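You operate a simulated robot arm through the tools that you are given. There is no shell and no other tool. Be economical: measure what you need, move in short steps, check, and stop when the job is done.

The job below is to be done with a simulated two-armed robot. You get a single attempt, and the scene is never put back.

JOB
On the wooden bench top, fold the grey rag in half.

Only the result counts: the job must be done as asked and must still hold three seconds after the hand-in. Knocking over, shifting, dropping, spilling or breaking anything else fails it. Flat cloth is picked up by pressing the open fingertips on it (5 to 10 N) and closing them slowly along it; thin cloth reads only 2 to 8 mm in the jaws.

ROBOT AND FRAMES
Two 7-joint arms with two-finger grippers on one trunk, on a base that drives. Base frame: it is fixed to the floor where the robot stands at the start and does not move with it; the origin is under the middle of the robot, x ahead of it, y to its left, z up; the surface under the hand at the start is at about z = 0.86. Readings come in m, rad, newtons and seconds.
The left shoulder is at the start at [0.025, 0.216, 1.08], the right one opposite. With the tool pointing down near the work surface each hand reaches from about 0.2 to 0.76 m from the robot's upright axis, wherever it stands, measured 20 degrees to its own side. Places, roughly: wooden bench top [0.7, 0.3, 0.9]. Payload 2.2 kg a hand.
Tool frame (each hand has its own): the origin (TCP) lies between the finger pads and is the grasp point; the fingertips stand 0.019 m ahead of it; z points along the fingers, y is the line along which they close. Largest opening 0.116 m; the body of the gripper starts 0.07 m behind the TCP.
Orientation is told as [roll, pitch, yaw] about the base's x, y, z axes, in that order, counted from this pose: with the fingers straight down and closing along the base's y, the tool's x points along the base's -x, its y along +y and its z along -z.

CONTROLS
- The arms move only by the tool servo_tool. It takes "left_commands", "right_commands" or both (then of equal length, played together; a hand with none holds still); each is a list of rows, each an object of numbers (a shift or turn left out is 0, a gripper value left out holds the last): "jaw": the finger opening in m, from 0 to 0.116; "dx", "dy", "dz": the shift along the base's x, y, z in m; "rx", "ry", "rz": the turn, a rotation vector about the base's x, y, z in rad. In form: [{"jaw": .., "dx": .., "dy": .., "dz": .., "rx": .., "ry": .., "rz": ..}, ...]. A call has 1 to 12 rows; each row is the pose to reach, as a shift and turn from the pose commanded when the call began. Rows are played at 5 a second. More than 0.05 m and 0.15 rad between two rows, or a gripper value outside its range, and nothing of the call is played. A pose out of reach is approached as far as the arm can. The call stops where the force on the tool passes 40 N (or 10 N more than at its start, if that is more) or the arm is blocked; 0.2 s more then pass. Each finger halts on what it meets, pressing with about 43 N; the grip force reading is that of the motor and also rises with nothing between the fingers. The clock runs only during rows and for 0.2 s after the last one: add rows that repeat a pose to give the fingers time. It gives the time, the measured TCP pose, the force on the tool (base axes), the opening and the grip force at its end, in the units of the frame above (readings bear some noise), with the torque about the TCP (base axes, N m) and any sound that the robot's microphone picked up.
- Cameras (640 x 400 px; columns grow to the right, rows downward): "scene" is now at [0.1537, 0.0043, 1.258]; the picture's right is [-0.02, -1.00, 0.00], its down [-0.55, 0.01, -0.84] and it looks along [0.84, -0.02, -0.55] (base axes); focal length 281 px, centre (320, 200). "left" rides on the left gripper at [0.069, 0.015, -0.097] in its tool frame; the picture's right is [-0.21, 0.98, 0.00], its down [-0.76, -0.17, -0.63] and it looks along [-0.62, -0.14, 0.77] (tool axes); focal length 251 px, centre (320, 200). "right" rides on the right gripper at [0.069, -0.015, -0.096] in its tool frame; the picture's right is [0.21, 0.98, 0.00], its down [-0.76, 0.17, -0.63] and it looks along [-0.62, 0.14, 0.77] (tool axes); focal length 251 px, centre (320, 200). There is no depth. A picture from a camera that has moved, and an enlarged one, comes with that camera's place and axes in the base frame and with its lens. The place of the scene camera against the robot may be out by one fixed shift of up to 0.025 m in any direction.
- snapshot(camera): a new picture of that camera. It takes no simulated time.
- slide_trunk(by): slides the trunk up (or, below 0, down) by that many m; the arms and the scene camera ride with it, the base frame stays. It gives what a move gives, with no picture.
- steer(legs): drives the robot by 1 to 6 legs, each [ahead, left, turn to the left] in m, m and rad, along the robot's own axes; the way and the turn of a leg run together, so that a leg with both is an arc; at most 1.5 m and 3.142 rad a leg. The arms and the cameras ride along, it lands a little off, and it stops where it bumps. It gives what a move gives.
- aim_head(pan, tilt): turns the head with the scene camera to pan (to the left, within 1.396 rad either way) and tilt (down, from -0.506 to 1.204), counted from straight ahead of the robot. It gives what a move gives.
- close_up(camera, box): a new picture of the part [left, top, right, bottom] of that camera's present view, enlarged. It takes no simulated time.
- job_done(): hands the job in; it is judged then, once.

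Work in short steps. Places have to be worked out from the pictures, the camera data and where the tool is seen: move nearer, look again, correct. Check each grasp and each placing, and mend what went wrong. You have 120 turns and 108 pictures in all, those below and enlarged ones among them. Open the grippers and draw the arms clear of the work before you hand the job in, unless the task says otherwise; then end with one line.

The tools are called after "Emit:" as name(argument=value, ...) on one line, values as JSON. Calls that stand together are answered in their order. servo_tool: Moves the arms, as the interface text tells. Its arguments: {"type":"object","properties":{"left_commands":{"type":"array"},"right_commands":{"type":"array"}},"required":[]} The other tools are called the same way: slide_trunk (by) slides the trunk up or down; steer (legs) drives the base; aim_head (pan, tilt) turns the head that bears the scene camera; snapshot (camera) takes a picture; close_up (camera, box) takes an enlarged picture of a part of a camera's view; job_done () hands the job in.

At the start:

```text
clock: 0.0
left_ee_pos: [0.5863, 0.3384, 1.0734]
left_tcp_rot: [0.0, 0.001, 0.001]
left_wrist_force: [0.2, -0.1, -0.3]
left_torque: [0.01, 0.03, -0.01]
left_width: 0.1159
left_finger_force: 0.0
right_ee_pos: [0.5624, -0.2428, 1.0739]
right_tcp_rot: [0.0, 0.002, -0.001]
right_wrist_force: [0.2, -0.4, -0.6]
right_torque: [0.02, -0.01, 0.02]
right_width: 0.116
right_finger_force: 0.0
trunk travel left (down, up): [-0.225, 0.265]
robot x, y, heading: [-0.0011, -0.0007, 0.001]
head pan, tilt: [-0.021, 0.574]
```

scene: 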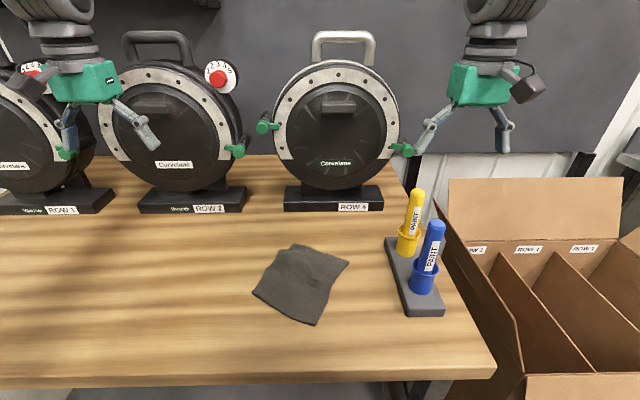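
right: 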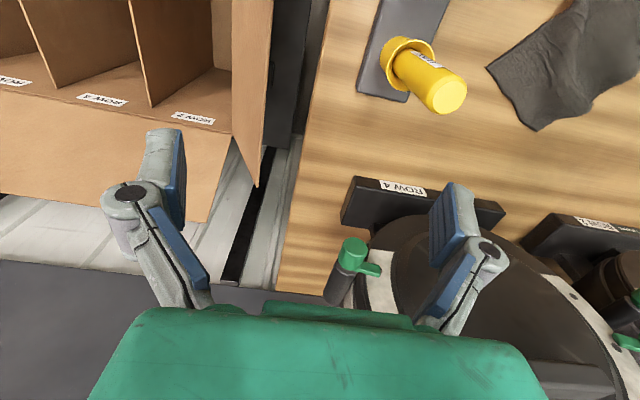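
left: 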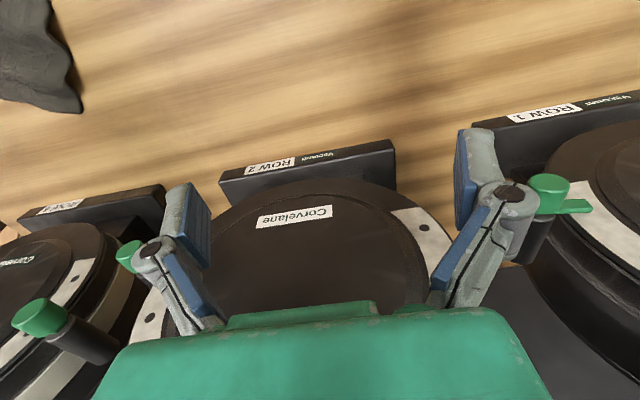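

I estimate the rag's corners at about (0.595,0.05), (0.54,-0.06), (0.41,0.00) and (0.48,0.11). I'll take a closer look at it first.

Emit:
close_up(camera="scene", box=[220, 220, 460, 370])

Emit:
servo_tool(left_commands=[{"dx": -0.03, "dy": -0.04}, {"dx": -0.06, "dy": -0.08, "dz": 0.0, "rz": -0.1}, {"dx": -0.09, "dy": -0.12, "dz": 0.0, "rz": -0.2}, {"dx": -0.12, "dy": -0.16, "dz": -0.0, "rz": -0.3}, {"dx": -0.12, "dy": -0.2, "dz": -0.02, "rz": -0.4}, {"dx": -0.12, "dy": -0.23, "dz": -0.05, "rz": -0.47}])

```text
2.67 times, centred on (340, 295) of scene
camera zoom: at [0.1537, 0.0043, 1.258], right [-0.02, -1.0, 0.0], down [-0.55, 0.01, -0.84], along [0.84, -0.02, -0.55], focal length 750 px, centre (267, -53)
```

zoom: 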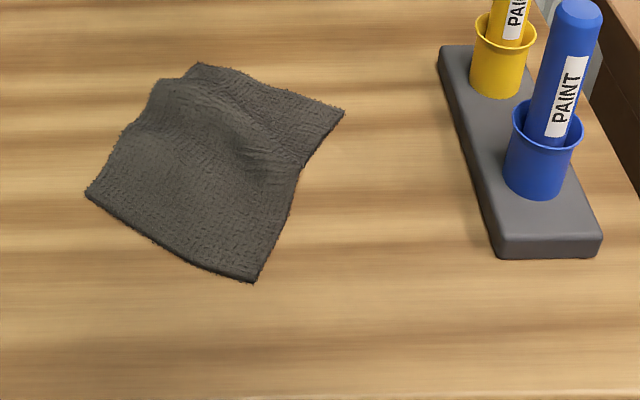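

```text
clock: 1.4
left_ee_pos: [0.464, 0.1073, 1.0259]
left_tcp_rot: [0.002, -0.001, -0.471]
left_wrist_force: [0.2, -0.6, 0.7]
left_torque: [0.03, -0.01, 0.0]
left_width: 0.1163
left_finger_force: 0.1
right_ee_pos: [0.5594, -0.2437, 1.0746]
right_tcp_rot: [0.003, -0.003, 0.001]
right_wrist_force: [0.2, 0.2, -0.3]
right_torque: [0.0, -0.02, 0.0]
right_width: 0.116
right_finger_force: 0.2
trunk travel left (down, up): [-0.225, 0.265]
robot x, y, heading: [-0.0007, 0.0005, 0.003]
head pan, tilt: [-0.021, 0.574]
```

The rag has a rumple across its far part. I'll check where the hand is relative to it.

Emit:
snapshot(camera="left")

Emit:
snapshot(camera="scene")

```text
103 pictures are left
camera left: at [0.4099, 0.1519, 1.1224], right [0.63, 0.77, 0.0], down [0.6, -0.49, 0.63], along [0.49, -0.4, -0.77], focal length 251 px, centre (320, 200)
```

left: 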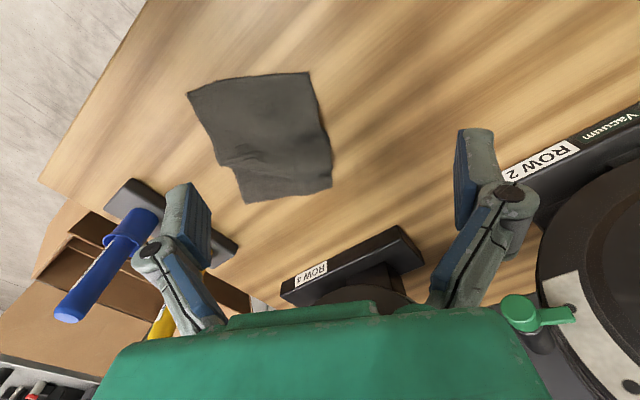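

```text
102 pictures are left
camera scene: at [0.1536, 0.0011, 1.258], right [-0.02, -1.0, 0.0], down [-0.55, 0.01, -0.84], along [0.84, -0.02, -0.55], focal length 281 px, centre (320, 200)
```

scene: 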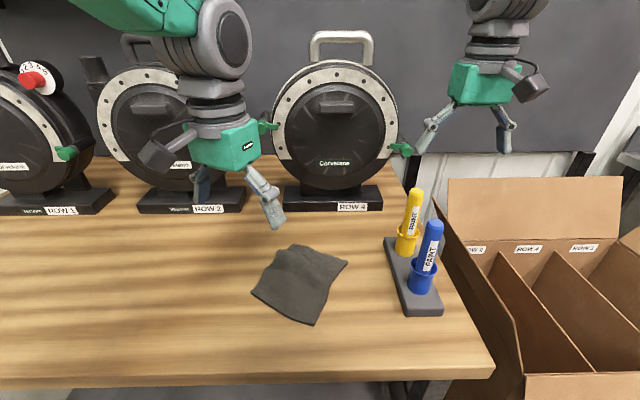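

From the left camera the corners come out at A(.385,.001), B(.448,.108), C(.571,.040) and D(.518,-.065). The plan is to pinch the middle of edge AB, closing perpendicular to it, and carry it over onto CD. First I'll turn the hand to yaw of about 1.08 and narrow the jaws.

Emit:
servo_tool(left_commands=[{"rz": 0.14, "jaw": 0.1}, {"rz": 0.28, "jaw": 0.08, "dx": -0.01, "dy": -0.02}, {"rz": 0.42, "jaw": 0.06, "dx": -0.02, "dy": -0.04}, {"rz": 0.56, "jaw": 0.04, "dx": -0.034, "dy": -0.06}, {"rz": 0.7, "dx": -0.034, "dy": -0.06}, {"rz": 0.84, "dx": -0.034, "dy": -0.06}, {"rz": 0.98, "dx": -0.034, "dy": -0.06}, {"rz": 1.12, "dx": -0.034, "dy": -0.06}, {"rz": 1.26, "dx": -0.034, "dy": -0.06}, {"rz": 1.4, "dx": -0.034, "dy": -0.06}, {"rz": 1.55, "dx": -0.034, "dy": -0.06}, {"rz": 1.55, "dx": -0.034, "dy": -0.06, "dz": -0.04}])

Emit:
snapshot(camera="left")

Emit:
snapshot(camera="scene")

```text
clock: 4.0
left_ee_pos: [0.4337, 0.0487, 0.9986]
left_tcp_rot: [-0.023, 0.014, 1.088]
left_wrist_force: [0.4, -0.6, 0.3]
left_torque: [-0.02, 0.03, 0.04]
left_width: 0.0398
left_finger_force: 0.2
right_ee_pos: [0.5593, -0.2437, 1.0744]
right_tcp_rot: [0.002, 0.001, 0.0]
right_wrist_force: [1.0, 0.1, -0.6]
right_torque: [-0.01, -0.01, 0.04]
right_width: 0.116
right_finger_force: 0.0
trunk travel left (down, up): [-0.225, 0.265]
robot x, y, heading: [-0.0012, -0.0003, -0.001]
head pan, tilt: [-0.021, 0.574]
```

```text
101 pictures are left
camera left: at [0.3879, -0.0035, 1.0946], right [-0.77, 0.64, -0.03], down [0.49, 0.61, 0.63], along [0.42, 0.47, -0.78], focal length 251 px, centre (320, 200)
```

left: 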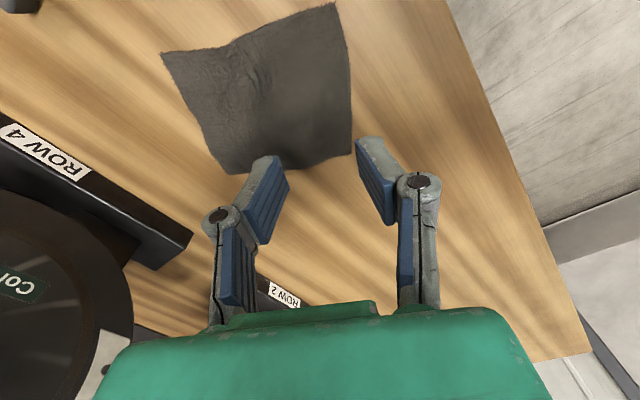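

```text
100 pictures are left
camera scene: at [0.1539, 0.002, 1.2579], right [-0.02, -1.0, 0.0], down [-0.55, 0.01, -0.84], along [0.84, -0.02, -0.55], focal length 281 px, centre (320, 200)
```

scene: 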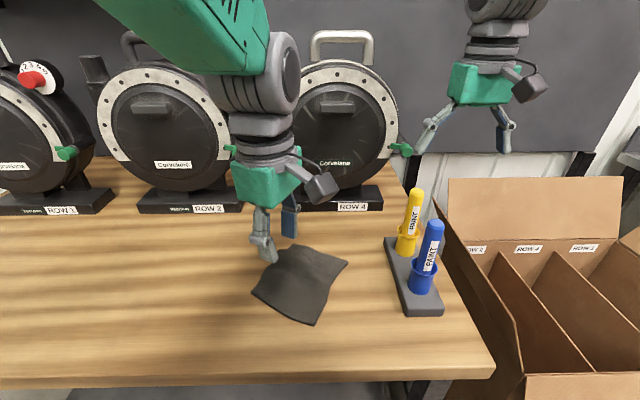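

The corner estimates agree between views, so the bench is at z of about 0.86. I'll lower to just above the cloth.

Emit:
servo_tool(left_commands=[{"dz": -0.03}, {"dz": -0.06}, {"dz": -0.08}, {"dz": -0.092}, {"dz": -0.092}])

Emit:
snapshot(camera="left")

Emit:
close_up(camera="scene", box=[220, 220, 380, 320])

```text
clock: 5.2
left_ee_pos: [0.4405, 0.0482, 0.9175]
left_tcp_rot: [-0.047, 0.033, 1.104]
left_wrist_force: [0.4, 0.6, -0.2]
left_torque: [0.01, -0.03, 0.0]
left_width: 0.0399
left_finger_force: 0.0
right_ee_pos: [0.5585, -0.2435, 1.076]
right_tcp_rot: [0.003, -0.003, -0.001]
right_wrist_force: [-0.7, 0.3, 0.6]
right_torque: [0.02, -0.05, -0.04]
right_width: 0.1158
right_finger_force: 0.0
trunk travel left (down, up): [-0.225, 0.265]
robot x, y, heading: [-0.0035, -0.0001, -0.001]
head pan, tilt: [-0.021, 0.574]
```

```text
99 pictures are left
camera left: at [0.3936, -0.0013, 1.0144], right [-0.78, 0.63, -0.05], down [0.47, 0.63, 0.62], along [0.42, 0.45, -0.79], focal length 251 px, centre (320, 200)
```

left: 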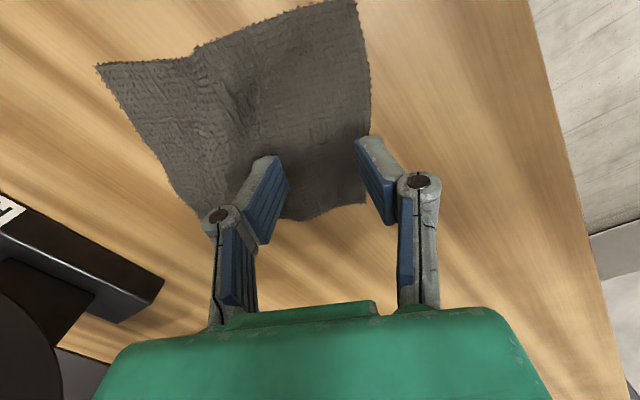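

```text
4.00 times, centred on (300, 270) of scene
camera zoom: at [0.1527, 0.0021, 1.2582], right [-0.02, -1.0, 0.0], down [-0.55, 0.01, -0.84], along [0.84, -0.02, -0.55], focal length 1125 px, centre (400, -80)
```

zoom: 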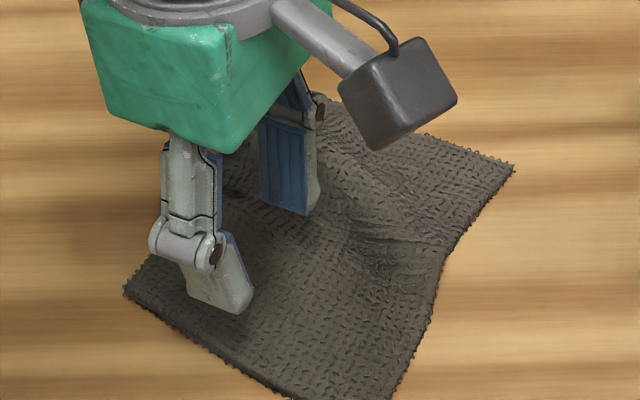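

The left hand stops short: it's at z 0.917 and slightly tilted, so it's near an arm limit at this height. I'll raise both hands and lower the trunk instead, which keeps the right hand clear of the markers.

Emit:
servo_tool(left_commands=[{"dz": 0.04}, {"dz": 0.08}, {"dz": 0.11}, {"dz": 0.13}], right_commands=[{"dz": 0.04}, {"dz": 0.08}, {"dz": 0.12, "dx": -0.03}, {"dz": 0.14, "dx": -0.06}])

Emit:
slide_trunk(by=-0.1)

Emit:
snapshot(camera="scene")

```text
clock: 6.2
left_ee_pos: [0.4261, 0.0466, 1.026]
left_tcp_rot: [-0.001, -0.007, 1.079]
left_wrist_force: [-0.3, 0.3, -0.3]
left_torque: [0.03, -0.05, 0.0]
left_width: 0.0399
left_finger_force: 0.2
right_ee_pos: [0.4944, -0.2429, 1.2154]
right_tcp_rot: [-0.001, -0.003, 0.0]
right_wrist_force: [-0.3, -0.1, 0.1]
right_torque: [0.03, -0.01, 0.01]
right_width: 0.1157
right_finger_force: 0.0
trunk travel left (down, up): [-0.225, 0.265]
robot x, y, heading: [-0.001, 0.0042, -0.006]
head pan, tilt: [-0.021, 0.574]
```

```text
clock: 7.5
left_ee_pos: [0.4291, 0.0468, 0.9244]
left_tcp_rot: [0.002, -0.003, 1.079]
left_wrist_force: [0.4, 0.6, 0.1]
left_torque: [0.01, -0.02, 0.0]
left_width: 0.0402
left_finger_force: 0.2
right_ee_pos: [0.4969, -0.243, 1.115]
right_tcp_rot: [0.003, -0.004, 0.001]
right_wrist_force: [0.3, -0.2, 0.3]
right_torque: [-0.01, -0.01, 0.02]
right_width: 0.1157
right_finger_force: 0.1
trunk travel left (down, up): [-0.125, 0.365]
robot x, y, heading: [0.0017, -0.0013, 0.0]
head pan, tilt: [-0.021, 0.574]
```

```text
97 pictures are left
camera scene: at [0.1517, 0.0022, 1.1583], right [-0.02, -1.0, 0.0], down [-0.55, 0.01, -0.84], along [0.84, -0.02, -0.55], focal length 281 px, centre (320, 200)
```

scene: 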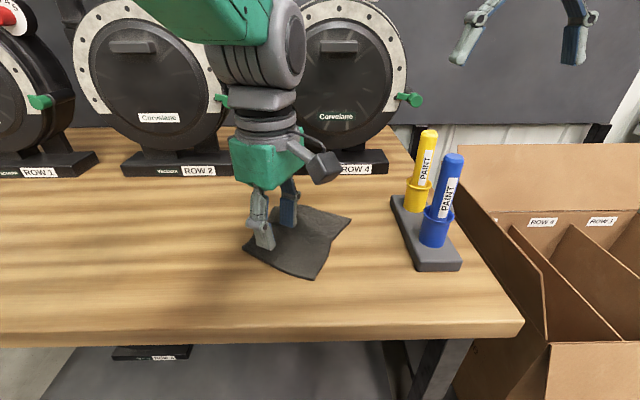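

Pose holds well now. I'll lower to near contact.

Emit:
servo_tool(left_commands=[{"dz": -0.02}, {"dz": -0.034}, {"dz": -0.034}, {"dz": -0.034}])

Emit:
snapshot(camera="left")

Emit:
close_up(camera="scene", box=[220, 190, 380, 290])

```text
clock: 8.5
left_ee_pos: [0.4314, 0.0489, 0.8971]
left_tcp_rot: [-0.017, 0.011, 1.088]
left_wrist_force: [0.3, 0.2, 0.1]
left_torque: [0.01, 0.06, 0.03]
left_width: 0.0401
left_finger_force: 0.0
right_ee_pos: [0.4983, -0.2432, 1.1137]
right_tcp_rot: [0.001, -0.003, -0.001]
right_wrist_force: [-0.2, 0.6, -0.1]
right_torque: [0.02, -0.03, 0.01]
right_width: 0.1158
right_finger_force: 0.1
trunk travel left (down, up): [-0.125, 0.365]
robot x, y, heading: [0.0017, 0.0028, 0.0]
head pan, tilt: [-0.021, 0.574]
```

```text
96 pictures are left
camera left: at [0.3866, -0.0025, 0.9943], right [-0.77, 0.64, -0.02], down [0.49, 0.6, 0.63], along [0.41, 0.47, -0.78], focal length 251 px, centre (320, 200)
```

left: 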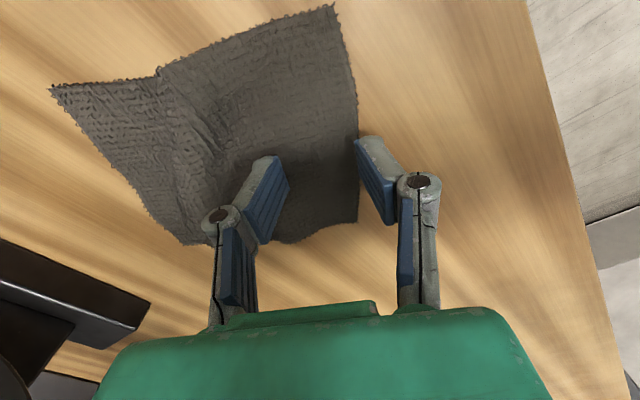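

```text
4.00 times, centred on (300, 240) of scene
camera zoom: at [0.1519, 0.0022, 1.1582], right [-0.02, -1.0, 0.0], down [-0.55, 0.01, -0.84], along [0.84, -0.02, -0.55], focal length 1125 px, centre (400, 40)
```

zoom: 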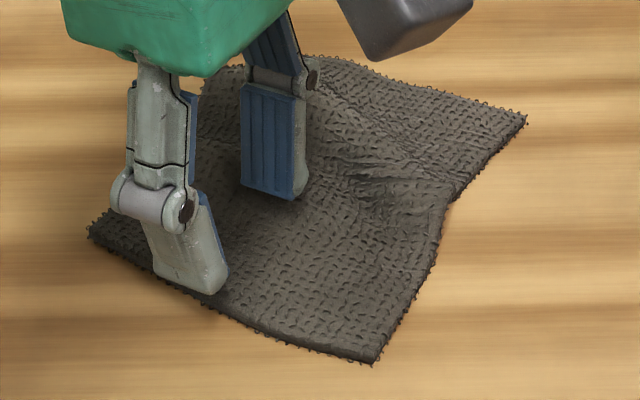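

Outer finger stands right at the edge, near its middle. The limit is beginning to show again, so I'll drop the trunk a little more, compensating with the arms.

Emit:
servo_tool(left_commands=[{"dz": 0.03}, {"dz": 0.06}, {"dz": 0.085}], right_commands=[{"dz": 0.03}, {"dz": 0.06}, {"dz": 0.08}])

Emit:
slide_trunk(by=-0.08)

```text
clock: 9.3
left_ee_pos: [0.4282, 0.0481, 0.9735]
left_tcp_rot: [0.003, -0.005, 1.078]
left_wrist_force: [-0.4, -0.2, 0.5]
left_torque: [-0.01, -0.01, -0.01]
left_width: 0.0401
left_finger_force: 0.0
right_ee_pos: [0.4981, -0.244, 1.1929]
right_tcp_rot: [0.0, -0.002, 0.0]
right_wrist_force: [0.2, -0.3, 1.6]
right_torque: [0.01, -0.01, -0.03]
right_width: 0.1162
right_finger_force: 0.1
trunk travel left (down, up): [-0.125, 0.365]
robot x, y, heading: [-0.0001, 0.0036, -0.001]
head pan, tilt: [-0.021, 0.574]
```

```text
clock: 10.5
left_ee_pos: [0.4277, 0.0494, 0.8937]
left_tcp_rot: [-0.001, -0.005, 1.08]
left_wrist_force: [0.7, -0.1, 0.3]
left_torque: [0.02, 0.0, -0.01]
left_width: 0.04
left_finger_force: 0.0
right_ee_pos: [0.4988, -0.2436, 1.1134]
right_tcp_rot: [0.001, -0.005, -0.001]
right_wrist_force: [-0.1, -0.1, 0.6]
right_torque: [-0.01, 0.01, 0.02]
right_width: 0.1161
right_finger_force: 0.1
trunk travel left (down, up): [-0.045, 0.445]
robot x, y, heading: [0.001, 0.0003, -0.005]
head pan, tilt: [-0.021, 0.574]
```

Now I'll press gently toward contact.

Emit:
servo_tool(left_commands=[{"dz": -0.006}, {"dz": -0.011}, {"dz": -0.014}, {"dz": -0.014}])

```text
clock: 11.5
left_ee_pos: [0.4274, 0.048, 0.8797]
left_tcp_rot: [0.003, -0.003, 1.08]
left_wrist_force: [-1.1, 0.4, 8.8]
left_torque: [-0.06, 0.02, 0.03]
left_width: 0.0432
left_finger_force: 0.1
right_ee_pos: [0.497, -0.2441, 1.1128]
right_tcp_rot: [0.001, -0.002, 0.0]
right_wrist_force: [0.2, 0.4, -0.6]
right_torque: [-0.02, -0.04, -0.01]
right_width: 0.1159
right_finger_force: 0.1
trunk travel left (down, up): [-0.045, 0.445]
robot x, y, heading: [-0.0007, -0.0017, 0.0]
head pan, tilt: [-0.021, 0.574]
```

Contact is at 8.8 N, which is right. I'll close slowly.

Emit:
servo_tool(left_commands=[{"jaw": 0.038}, {"jaw": 0.034}, {"jaw": 0.03}, {"jaw": 0.026}, {"jaw": 0.022}, {"jaw": 0.018}, {"jaw": 0.014}, {"jaw": 0.01}, {"jaw": 0.006}, {"jaw": 0.002}, {"jaw": 0.0}, {"jaw": 0.0}])

Emit:
snapshot(camera="left")

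Emit:
close_up(camera="scene", box=[220, 150, 380, 250])

```text
clock: 14.1
left_ee_pos: [0.4274, 0.0489, 0.88]
left_tcp_rot: [0.001, -0.004, 1.081]
left_wrist_force: [1.0, -0.4, 5.1]
left_torque: [-0.03, -0.13, 0.0]
left_width: 0.0091
left_finger_force: 35.2
right_ee_pos: [0.497, -0.2429, 1.1127]
right_tcp_rot: [0.002, -0.001, 0.0]
right_wrist_force: [-1.0, 0.0, 0.8]
right_torque: [0.01, 0.01, 0.01]
right_width: 0.116
right_finger_force: 0.1
trunk travel left (down, up): [-0.045, 0.445]
robot x, y, heading: [0.0018, 0.0007, -0.004]
head pan, tilt: [-0.021, 0.574]
```

```text
94 pictures are left
camera left: at [0.3834, -0.0057, 0.9758], right [-0.76, 0.65, 0.0], down [0.5, 0.59, 0.64], along [0.41, 0.48, -0.77], focal length 251 px, centre (320, 200)
```

left: 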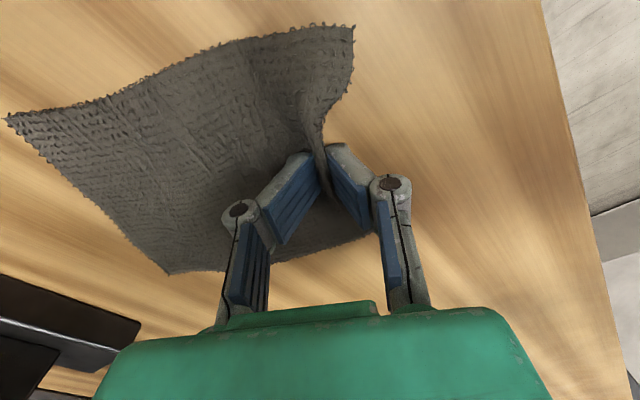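

```text
4.00 times, centred on (300, 200) of scene
camera zoom: at [0.1512, 0.0022, 1.0783], right [-0.02, -1.0, 0.0], down [-0.55, 0.01, -0.84], along [0.84, -0.02, -0.55], focal length 1125 px, centre (400, 200)
```

zoom: 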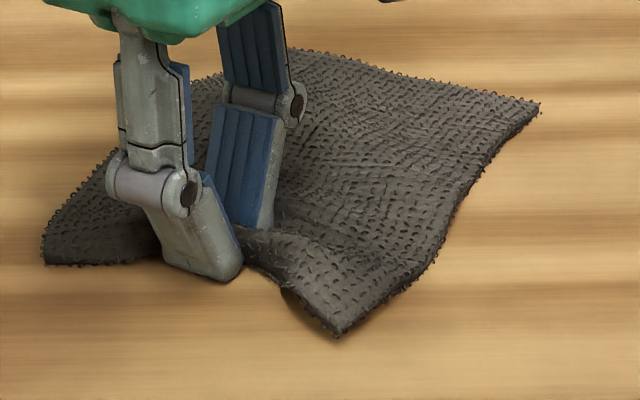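

The edge is well gripped, bunched to 9 mm. I'll carry it along an arc around the fold line through about (.488,.019), going to the top first and then looking.

Emit:
servo_tool(left_commands=[{"dx": 0.001, "dy": 0.0, "dz": 0.012}, {"dx": 0.003, "dy": -0.001, "dz": 0.022}, {"dx": 0.008, "dy": -0.004, "dz": 0.033}, {"dx": 0.015, "dy": -0.007, "dz": 0.044}, {"dx": 0.024, "dy": -0.012, "dz": 0.053}, {"dx": 0.035, "dy": -0.017, "dz": 0.06}, {"dx": 0.047, "dy": -0.023, "dz": 0.064}, {"dx": 0.06, "dy": -0.029, "dz": 0.065}, {"dx": 0.06, "dy": -0.029, "dz": 0.065}])

Emit:
snapshot(camera="left")

Emit:
close_up(camera="scene", box=[220, 140, 380, 240])

```text
clock: 16.1
left_ee_pos: [0.49, 0.0249, 0.958]
left_tcp_rot: [-0.023, 0.014, 1.09]
left_wrist_force: [-0.3, -0.6, -0.1]
left_torque: [0.0, -0.05, -0.01]
left_width: 0.0088
left_finger_force: 35.2
right_ee_pos: [0.4981, -0.2436, 1.1133]
right_tcp_rot: [0.001, -0.004, 0.0]
right_wrist_force: [-0.1, 0.3, 0.7]
right_torque: [0.0, 0.01, -0.04]
right_width: 0.1161
right_finger_force: 0.0
trunk travel left (down, up): [-0.045, 0.445]
robot x, y, heading: [-0.0019, -0.0001, 0.002]
head pan, tilt: [-0.021, 0.574]
```

```text
92 pictures are left
camera left: at [0.4447, -0.0268, 1.055], right [-0.77, 0.64, -0.03], down [0.49, 0.61, 0.63], along [0.42, 0.47, -0.78], focal length 251 px, centre (320, 200)
```

left: 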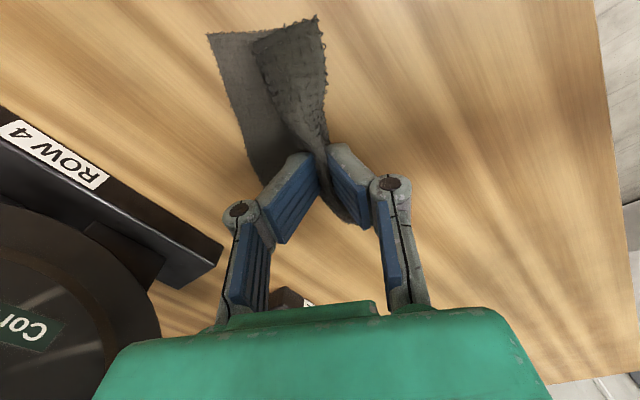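

```text
4.00 times, centred on (300, 190) of scene
camera zoom: at [0.1517, 0.0022, 1.0782], right [-0.02, -1.0, 0.0], down [-0.55, 0.01, -0.84], along [0.84, -0.02, -0.55], focal length 1125 px, centre (400, 240)
```

zoom: 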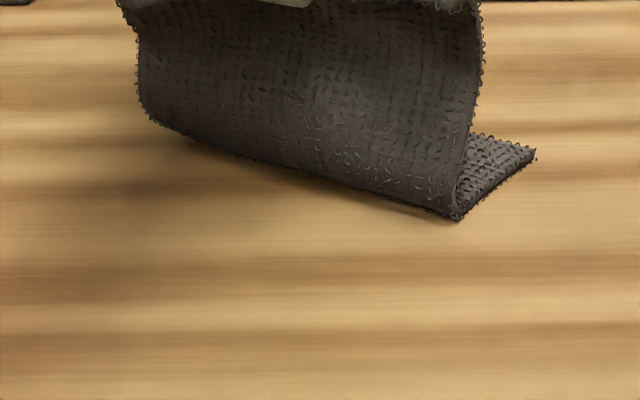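

The corners stay up nicely. I'll continue the arc down onto the far edge.

Emit:
servo_tool(left_commands=[{"dx": 0.013, "dy": -0.006, "dz": -0.001}, {"dx": 0.025, "dy": -0.012, "dz": -0.006}, {"dx": 0.036, "dy": -0.018, "dz": -0.014}, {"dx": 0.046, "dy": -0.022, "dz": -0.023}, {"dx": 0.053, "dy": -0.025, "dz": -0.033}, {"dx": 0.058, "dy": -0.028, "dz": -0.043}, {"dx": 0.06, "dy": -0.03, "dz": -0.05}, {"dx": 0.06, "dy": -0.03, "dz": -0.05}])

Emit:
snapshot(camera="left")

Emit:
close_up(camera="scene", box=[220, 130, 380, 230])

```text
clock: 18.1
left_ee_pos: [0.5596, 0.0178, 0.9294]
left_tcp_rot: [-0.053, 0.05, 1.129]
left_wrist_force: [-0.9, -0.1, 0.2]
left_torque: [-0.01, -0.08, -0.02]
left_width: 0.0085
left_finger_force: 34.1
right_ee_pos: [0.4934, -0.2444, 1.1157]
right_tcp_rot: [0.0, -0.009, 0.0]
right_wrist_force: [-0.4, 0.5, 0.7]
right_torque: [0.01, 0.02, 0.04]
right_width: 0.1159
right_finger_force: 0.1
trunk travel left (down, up): [-0.045, 0.445]
robot x, y, heading: [0.0005, -0.001, -0.004]
head pan, tilt: [-0.021, 0.574]
stopped in row 8 (left hand): the arm was blocked; the commanded pose is now the measured one
```

```text
90 pictures are left
camera left: at [0.5146, -0.0326, 1.0278], right [-0.79, 0.61, -0.06], down [0.46, 0.66, 0.6], along [0.41, 0.45, -0.8], focal length 251 px, centre (320, 200)
```

left: 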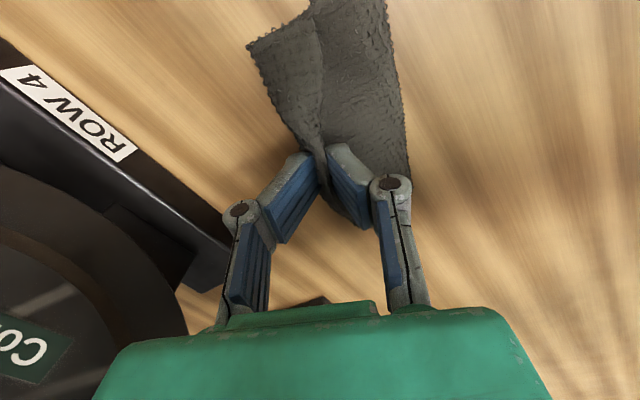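

```text
4.00 times, centred on (300, 180) of scene
camera zoom: at [0.1516, 0.0024, 1.0782], right [-0.02, -1.0, 0.0], down [-0.55, 0.01, -0.84], along [0.84, -0.02, -0.55], focal length 1125 px, centre (400, 280)
```

zoom: 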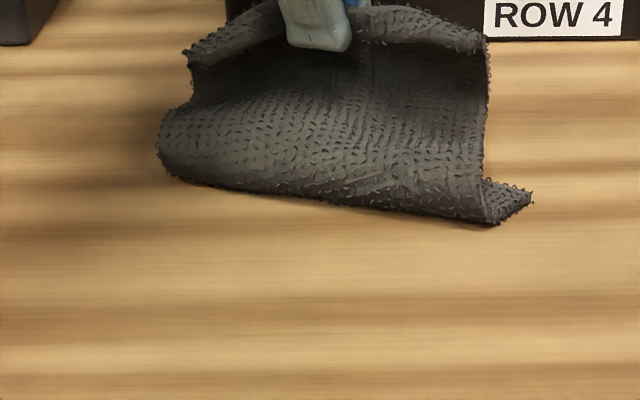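

The arm stopped at (.560,.018,.929), short in y and z, with no contact force on the tool. I'll look at the whole scene for a collision before compensating.

Emit:
snapshot(camera="scene")

```text
88 pictures are left
camera scene: at [0.1516, 0.0024, 1.0782], right [-0.02, -1.0, 0.0], down [-0.55, 0.01, -0.84], along [0.84, -0.02, -0.55], focal length 281 px, centre (320, 200)
```

scene: 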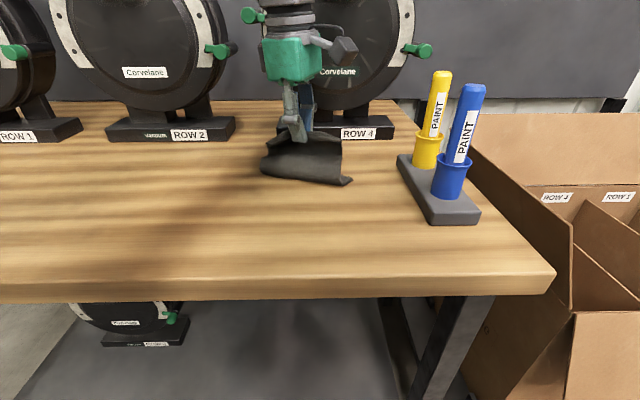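

Emit:
aim_head(pan=0.15, tilt=0.05)

Emit:
snapshot(camera="scene")

```text
clock: 19.1
left_ee_pos: [0.5589, 0.0147, 0.9304]
left_tcp_rot: [-0.054, 0.052, 1.127]
left_wrist_force: [-0.1, -0.7, 0.2]
left_torque: [-0.02, -0.06, -0.03]
left_width: 0.0086
left_finger_force: 35.1
right_ee_pos: [0.4948, -0.2423, 1.1146]
right_tcp_rot: [-0.002, -0.004, 0.0]
right_wrist_force: [-0.5, 0.3, 0.2]
right_torque: [-0.01, 0.03, -0.04]
right_width: 0.1163
right_finger_force: 0.1
trunk travel left (down, up): [-0.045, 0.445]
robot x, y, heading: [0.0004, -0.0021, 0.0]
head pan, tilt: [0.15, 0.051]
```

```text
87 pictures are left
camera scene: at [0.1534, 0.0177, 1.1264], right [0.15, -0.99, 0.0], down [-0.05, -0.01, -1.0], along [0.99, 0.15, -0.06], focal length 281 px, centre (320, 200)
```

scene: 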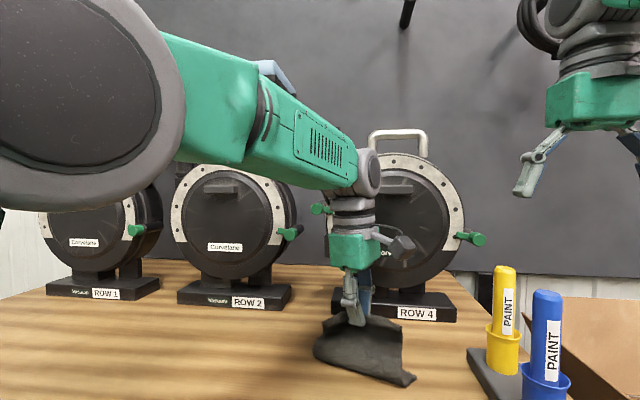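

Emit:
close_up(camera="scene", box=[280, 130, 440, 230])

```text
4.00 times, centred on (360, 180) of scene
camera zoom: at [0.1534, 0.0177, 1.1264], right [0.15, -0.99, 0.0], down [-0.05, -0.01, -1.0], along [0.99, 0.15, -0.06], focal length 1125 px, centre (160, 280)
```

zoom: 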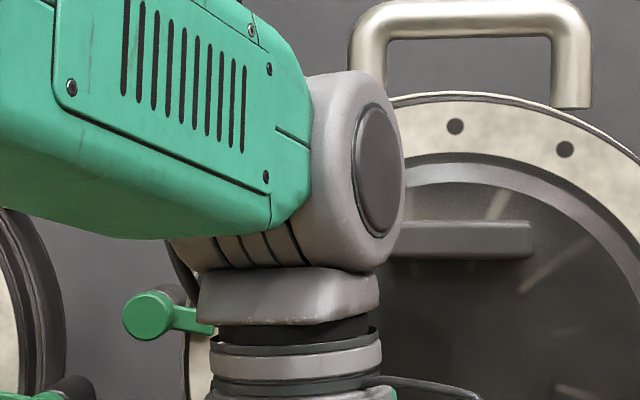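

No collision is visible; the arm is at a joint limit. I'll use the base (about 1 cm back, 2.5 cm right) to bring the held edge over CD, then the trunk for the last descent.

Emit:
steer(legs=[[-0.011, -0.025, 0]])

Emit:
slide_trunk(by=-0.035)

Emit:
snapshot(camera="left")

Emit:
aim_head(pan=0.0, tilt=0.55)

Emit:
snapshot(camera="scene")

```text
clock: 19.9
left_ee_pos: [0.5475, 0.0018, 0.9273]
left_tcp_rot: [-0.056, 0.055, 1.126]
left_wrist_force: [-1.6, 0.9, 0.1]
left_torque: [-0.14, -0.08, -0.06]
left_width: 0.0086
left_finger_force: 34.8
right_ee_pos: [0.4837, -0.2526, 1.118]
right_tcp_rot: [-0.011, -0.007, 0.002]
right_wrist_force: [-0.3, 1.7, 0.2]
right_torque: [-0.13, 0.01, 0.0]
right_width: 0.1159
right_finger_force: 0.1
trunk travel left (down, up): [-0.045, 0.445]
robot x, y, heading: [-0.0104, -0.023, -0.0]
head pan, tilt: [0.15, 0.051]
```

```text
clock: 20.7
left_ee_pos: [0.5442, 0.0069, 0.8944]
left_tcp_rot: [-0.06, 0.058, 1.127]
left_wrist_force: [0.5, 0.7, 0.1]
left_torque: [-0.07, -0.07, -0.04]
left_width: 0.0082
left_finger_force: 34.4
right_ee_pos: [0.48, -0.2449, 1.0855]
right_tcp_rot: [-0.017, -0.011, 0.003]
right_wrist_force: [-0.9, 0.6, 0.3]
right_torque: [-0.04, 0.0, 0.04]
right_width: 0.1161
right_finger_force: 0.1
trunk travel left (down, up): [-0.01, 0.48]
robot x, y, heading: [-0.0116, -0.016, -0.001]
head pan, tilt: [0.15, 0.051]
```

```text
85 pictures are left
camera left: at [0.5003, -0.0401, 0.9931], right [-0.79, 0.61, -0.07], down [0.46, 0.66, 0.6], along [0.41, 0.44, -0.8], focal length 251 px, centre (320, 200)
```

left: 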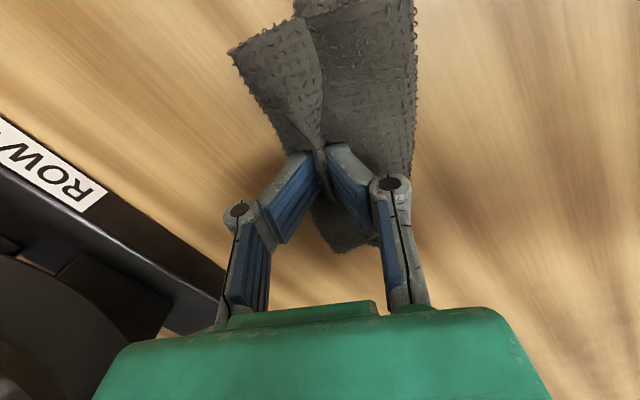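

```text
clock: 21.6
left_ee_pos: [0.5451, 0.0111, 0.8947]
left_tcp_rot: [-0.061, 0.059, 1.126]
left_wrist_force: [-0.2, -0.3, 0.3]
left_torque: [-0.07, -0.05, 0.01]
left_width: 0.0088
left_finger_force: 34.8
right_ee_pos: [0.4806, -0.2414, 1.0858]
right_tcp_rot: [-0.02, -0.008, 0.006]
right_wrist_force: [-0.6, 1.2, 0.4]
right_torque: [-0.07, 0.01, 0.03]
right_width: 0.116
right_finger_force: 0.0
trunk travel left (down, up): [-0.01, 0.48]
robot x, y, heading: [-0.0116, -0.018, -0.0]
head pan, tilt: [0.0, 0.55]
```

```text
84 pictures are left
camera scene: at [0.142, -0.0061, 1.0454], right [0.0, -1.0, 0.01], down [-0.53, -0.01, -0.85], along [0.85, 0.0, -0.53], focal length 281 px, centre (320, 200)
```

scene: 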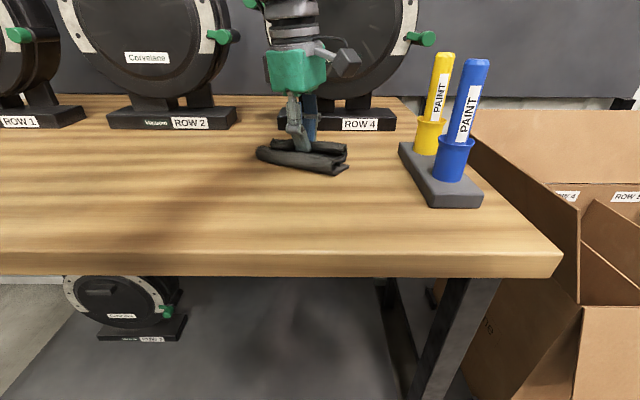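

The robot seems to lean slightly (both hands drift in +y, roll −0.02), which suggests a contact somewhere. I'll look at the arm and reel again.

Emit:
aim_head(pan=0.15, tilt=0.05)

Emit:
snapshot(camera="scene")

Emit:
snapshot(camera="right")

```text
clock: 22.5
left_ee_pos: [0.5447, 0.0028, 0.8937]
left_tcp_rot: [-0.057, 0.055, 1.125]
left_wrist_force: [-0.1, -0.7, -0.2]
left_torque: [-0.05, -0.03, -0.05]
left_width: 0.0084
left_finger_force: 34.1
right_ee_pos: [0.4798, -0.2504, 1.082]
right_tcp_rot: [-0.013, -0.009, 0.005]
right_wrist_force: [0.4, -0.5, -0.6]
right_torque: [-0.03, 0.03, 0.0]
right_width: 0.1157
right_finger_force: 0.0
trunk travel left (down, up): [-0.01, 0.48]
robot x, y, heading: [-0.0129, -0.02, 0.001]
head pan, tilt: [0.15, 0.051]
```

```text
83 pictures are left
camera scene: at [0.1426, 0.0006, 1.0913], right [0.15, -0.99, 0.0], down [-0.05, -0.01, -1.0], along [0.99, 0.15, -0.06], focal length 281 px, centre (320, 200)
```

scene: 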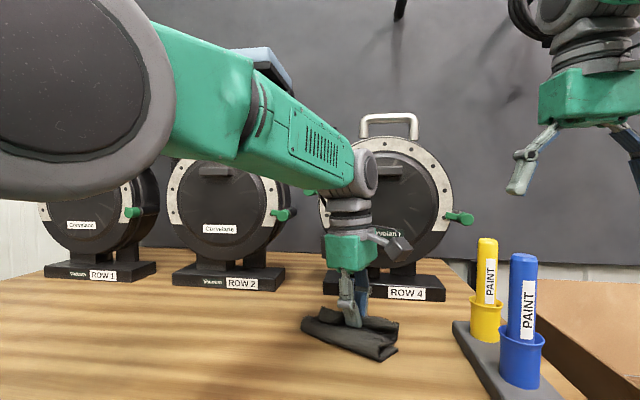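

```text
82 pictures are left
camera right: at [0.4117, -0.2648, 1.1805], right [-0.22, 0.98, -0.01], down [0.75, 0.18, 0.64], along [0.62, 0.13, -0.77], focal length 251 px, centre (320, 200)
```

right: 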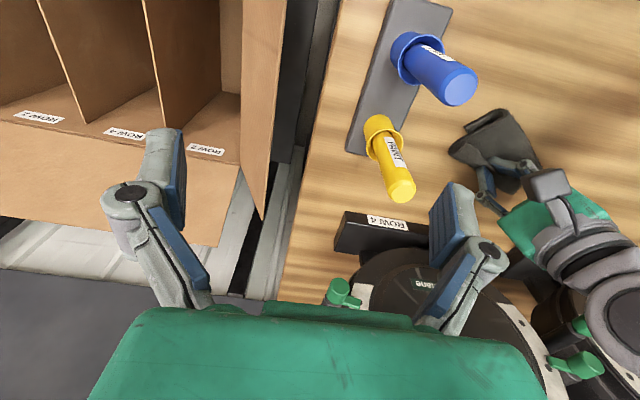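

The reel hasn't moved (ROW 4 label still at about .68,-.09); the base just sways. The held edge still lies about 1–2 cm short of CD, so I'll drive a small correction to the right and forward, then look.

Emit:
steer(legs=[[0.01, -0.015, 0]])

Emit:
snapshot(camera="left")

Emit:
close_up(camera="scene", box=[270, 280, 430, 380])

Emit:
close_up(camera="right", box=[420, 80, 580, 180])

```text
clock: 23.3
left_ee_pos: [0.5554, -0.007, 0.8946]
left_tcp_rot: [-0.06, 0.056, 1.125]
left_wrist_force: [-0.4, 0.4, 0.6]
left_torque: [-0.06, -0.06, -0.04]
left_width: 0.0086
left_finger_force: 34.8
right_ee_pos: [0.491, -0.2587, 1.0842]
right_tcp_rot: [-0.018, -0.008, 0.005]
right_wrist_force: [0.0, 0.7, 0.3]
right_torque: [-0.07, 0.01, 0.0]
right_width: 0.1158
right_finger_force: 0.0
trunk travel left (down, up): [-0.01, 0.48]
robot x, y, heading: [-0.0011, -0.032, -0.003]
head pan, tilt: [0.15, 0.051]
```

```text
81 pictures are left
camera left: at [0.5111, -0.0548, 0.9923], right [-0.79, 0.61, -0.07], down [0.46, 0.66, 0.6], along [0.41, 0.44, -0.8], focal length 251 px, centre (320, 200)
```

left: 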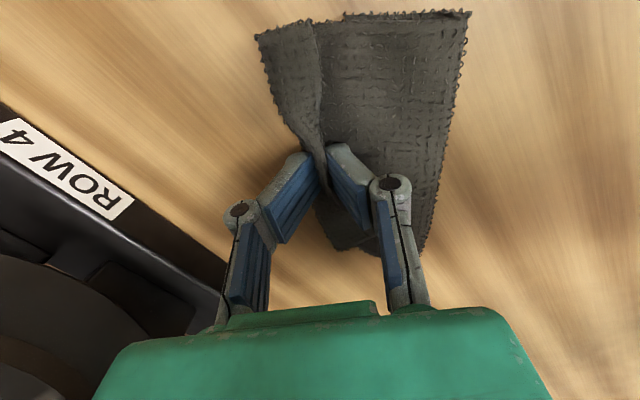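

```text
4.00 times, centred on (350, 330) of scene
camera zoom: at [0.1527, -0.0126, 1.0914], right [0.15, -0.99, 0.0], down [-0.05, -0.01, -1.0], along [0.99, 0.15, -0.06], focal length 1125 px, centre (200, -320)
```

zoom: 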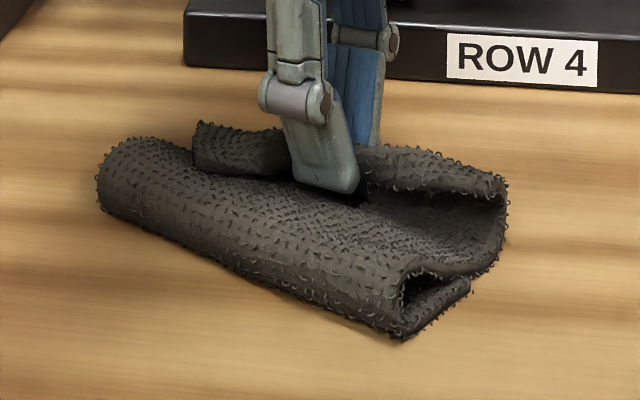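

```text
4.00 times, centred on (500, 130) of right
camera zoom: at [0.4221, -0.2729, 1.181], right [-0.22, 0.98, -0.02], down [0.75, 0.18, 0.64], along [0.62, 0.13, -0.77], focal length 1006 px, centre (-400, 480)
```

zoom: 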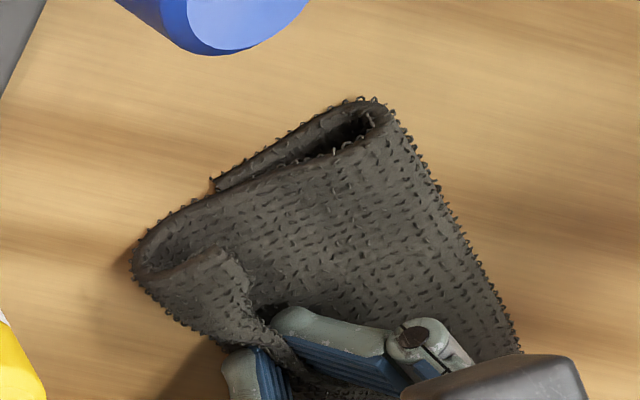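

The top layer overshoots, bulging past CD, and its held edge curls back upward. I'll lift a little and draw back about 2 cm toward the fold so that both halves match before releasing.

Emit:
servo_tool(left_commands=[{"dz": 0.012}, {"dz": 0.02, "dx": -0.007, "dy": 0.003}, {"dz": 0.022, "dx": -0.015, "dy": 0.007}, {"dz": 0.022, "dx": -0.02, "dy": 0.01}, {"dz": 0.022, "dx": -0.02, "dy": 0.01}])

Emit:
close_up(camera="scene", box=[270, 280, 430, 380])

Emit:
close_up(camera="right", box=[420, 80, 580, 180])

```text
clock: 24.5
left_ee_pos: [0.5323, -0.003, 0.9184]
left_tcp_rot: [-0.058, 0.052, 1.126]
left_wrist_force: [-0.2, -1.2, 0.1]
left_torque: [0.01, -0.04, -0.02]
left_width: 0.0085
left_finger_force: 34.3
right_ee_pos: [0.4879, -0.2656, 1.0844]
right_tcp_rot: [-0.013, -0.011, 0.005]
right_wrist_force: [0.6, -0.8, -0.2]
right_torque: [0.0, 0.03, -0.01]
right_width: 0.1159
right_finger_force: 0.0
trunk travel left (down, up): [-0.01, 0.48]
robot x, y, heading: [-0.0011, -0.0373, 0.003]
head pan, tilt: [0.15, 0.051]
```

```text
4.00 times, centred on (350, 330) of scene
camera zoom: at [0.1522, -0.019, 1.0915], right [0.15, -0.99, 0.0], down [-0.05, -0.01, -1.0], along [0.99, 0.15, -0.05], focal length 1125 px, centre (200, -320)
```

zoom: 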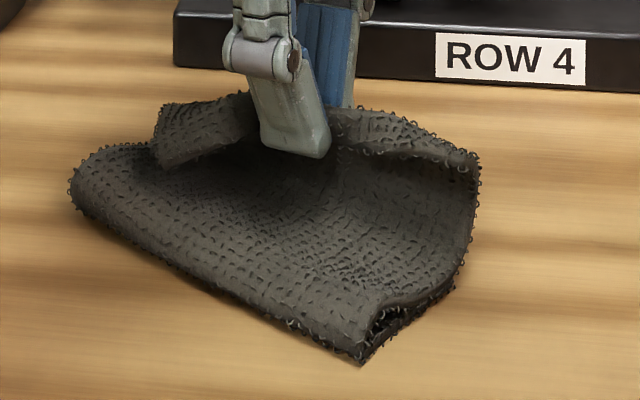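

```text
4.00 times, centred on (500, 130) of right
camera zoom: at [0.4185, -0.2801, 1.1811], right [-0.22, 0.98, -0.01], down [0.75, 0.18, 0.64], along [0.63, 0.13, -0.77], focal length 1006 px, centre (-400, 480)
```

zoom: 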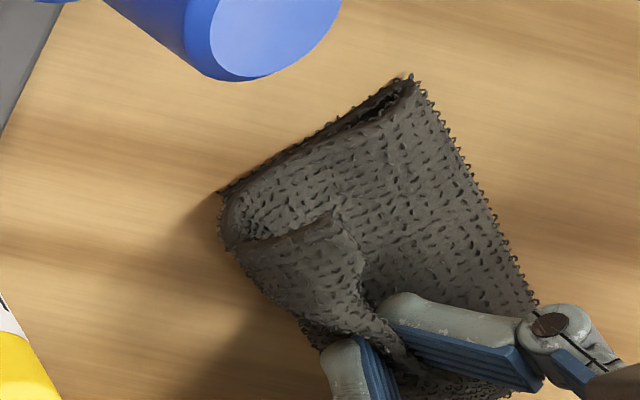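

This is better, but the crease needs to roll back about 1.5 cm more. I'll go back up to near the top of the arc to reset the crease.

Emit:
servo_tool(left_commands=[{"dz": 0.015, "dx": -0.008, "dy": 0.004}, {"dz": 0.025, "dx": -0.018, "dy": 0.009}, {"dz": 0.034, "dx": -0.03, "dy": 0.016}, {"dz": 0.037, "dx": -0.042, "dy": 0.022}, {"dz": 0.037, "dx": -0.042, "dy": 0.022}, {"dz": 0.037, "dx": -0.042, "dy": 0.022}])

Emit:
close_up(camera="scene", box=[270, 260, 430, 360])

Emit:
close_up(camera="right", box=[420, 80, 580, 180])

```text
clock: 25.9
left_ee_pos: [0.4902, 0.0229, 0.9547]
left_tcp_rot: [-0.06, 0.054, 1.127]
left_wrist_force: [0.6, 0.0, -1.2]
left_torque: [-0.02, -0.11, -0.03]
left_width: 0.0085
left_finger_force: 34.8
right_ee_pos: [0.4886, -0.2615, 1.086]
right_tcp_rot: [-0.014, -0.013, 0.005]
right_wrist_force: [0.6, 1.0, -0.3]
right_torque: [0.02, 0.01, 0.01]
right_width: 0.1162
right_finger_force: 0.2
trunk travel left (down, up): [-0.01, 0.48]
robot x, y, heading: [0.0004, -0.0284, 0.003]
head pan, tilt: [0.15, 0.051]
```

```text
4.00 times, centred on (350, 310) of scene
camera zoom: at [0.1519, -0.0164, 1.0915], right [0.15, -0.99, 0.0], down [-0.05, -0.01, -1.0], along [0.99, 0.15, -0.05], focal length 1125 px, centre (200, -240)
```

zoom: 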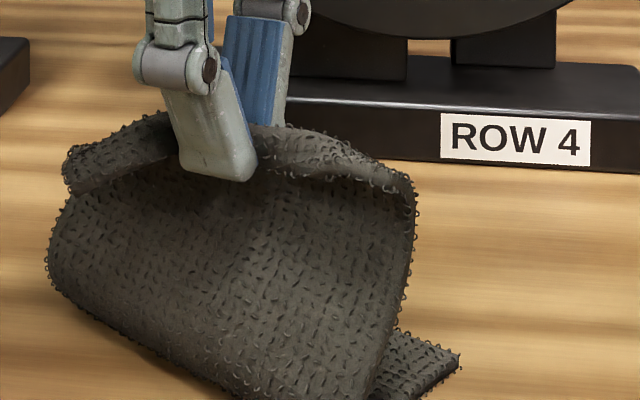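

```text
4.00 times, centred on (500, 130) of right
camera zoom: at [0.4184, -0.277, 1.1816], right [-0.22, 0.98, -0.02], down [0.75, 0.18, 0.64], along [0.63, 0.13, -0.77], focal length 1006 px, centre (-400, 480)
```

zoom: 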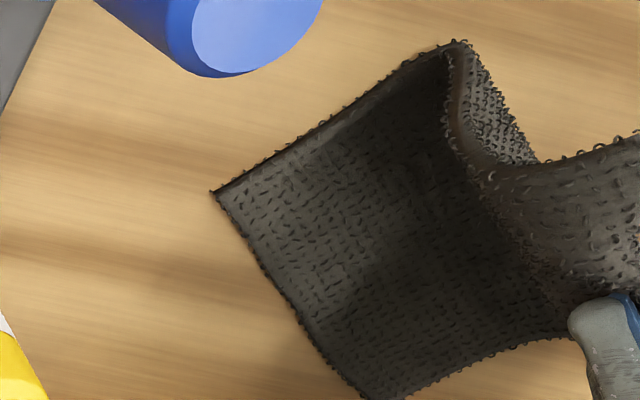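

The crease is back about mid-cloth. I'll swing forward to about 50° and release there so the flap unrolls forward, then rise.

Emit:
servo_tool(left_commands=[{"dx": 0.012, "dy": -0.007, "dz": -0.004}, {"dx": 0.024, "dy": -0.014, "dz": -0.014}, {"dx": 0.038, "dy": -0.022, "dz": -0.028}, {"dx": 0.044, "dy": -0.025, "dz": -0.034}, {"dx": 0.044, "dy": -0.025, "dz": -0.034, "jaw": 0.06}, {"dx": 0.044, "dy": -0.025, "dz": -0.034, "jaw": 0.1}, {"dx": 0.044, "dy": -0.025, "dz": -0.034, "jaw": 0.1}])

Emit:
close_up(camera="scene", box=[270, 260, 430, 360])

Emit:
close_up(camera="right", box=[420, 80, 580, 180])

```text
clock: 27.5
left_ee_pos: [0.5329, -0.0025, 0.9203]
left_tcp_rot: [-0.059, 0.054, 1.129]
left_wrist_force: [0.5, 0.0, 0.0]
left_torque: [0.01, 0.0, 0.0]
left_width: 0.1002
left_finger_force: 0.0
right_ee_pos: [0.4886, -0.2644, 1.0853]
right_tcp_rot: [-0.015, -0.013, 0.005]
right_wrist_force: [0.8, 0.0, 1.0]
right_torque: [0.02, 0.01, 0.0]
right_width: 0.116
right_finger_force: 0.0
trunk travel left (down, up): [-0.01, 0.48]
robot x, y, heading: [-0.0032, -0.0333, -0.001]
head pan, tilt: [0.15, 0.051]
```

```text
4.00 times, centred on (350, 310) of scene
camera zoom: at [0.1523, -0.0168, 1.0915], right [0.15, -0.99, 0.0], down [-0.05, -0.01, -1.0], along [0.99, 0.15, -0.05], focal length 1125 px, centre (200, -240)
```

zoom: 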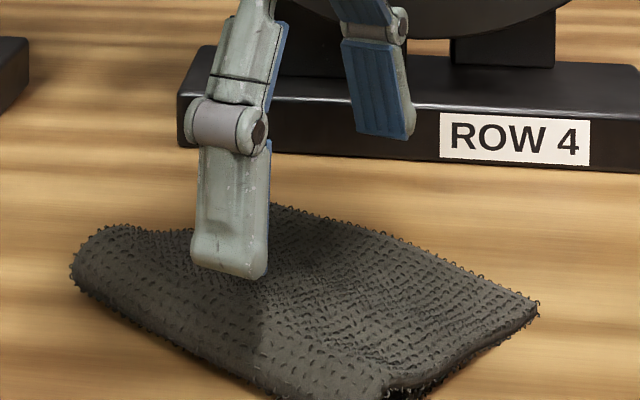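

```text
4.00 times, centred on (500, 130) of right
camera zoom: at [0.4186, -0.2773, 1.1816], right [-0.22, 0.98, -0.02], down [0.75, 0.18, 0.64], along [0.63, 0.13, -0.77], focal length 1006 px, centre (-400, 480)
```

zoom: 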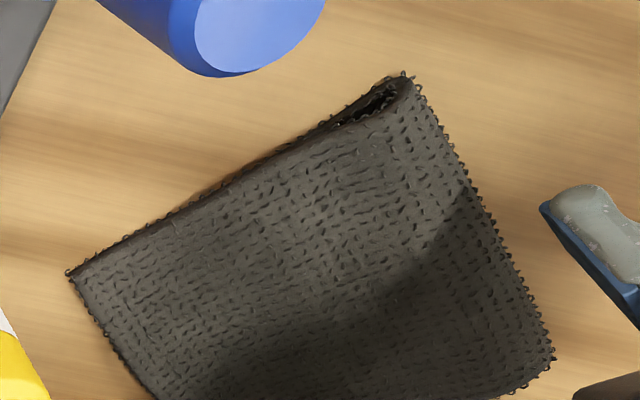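

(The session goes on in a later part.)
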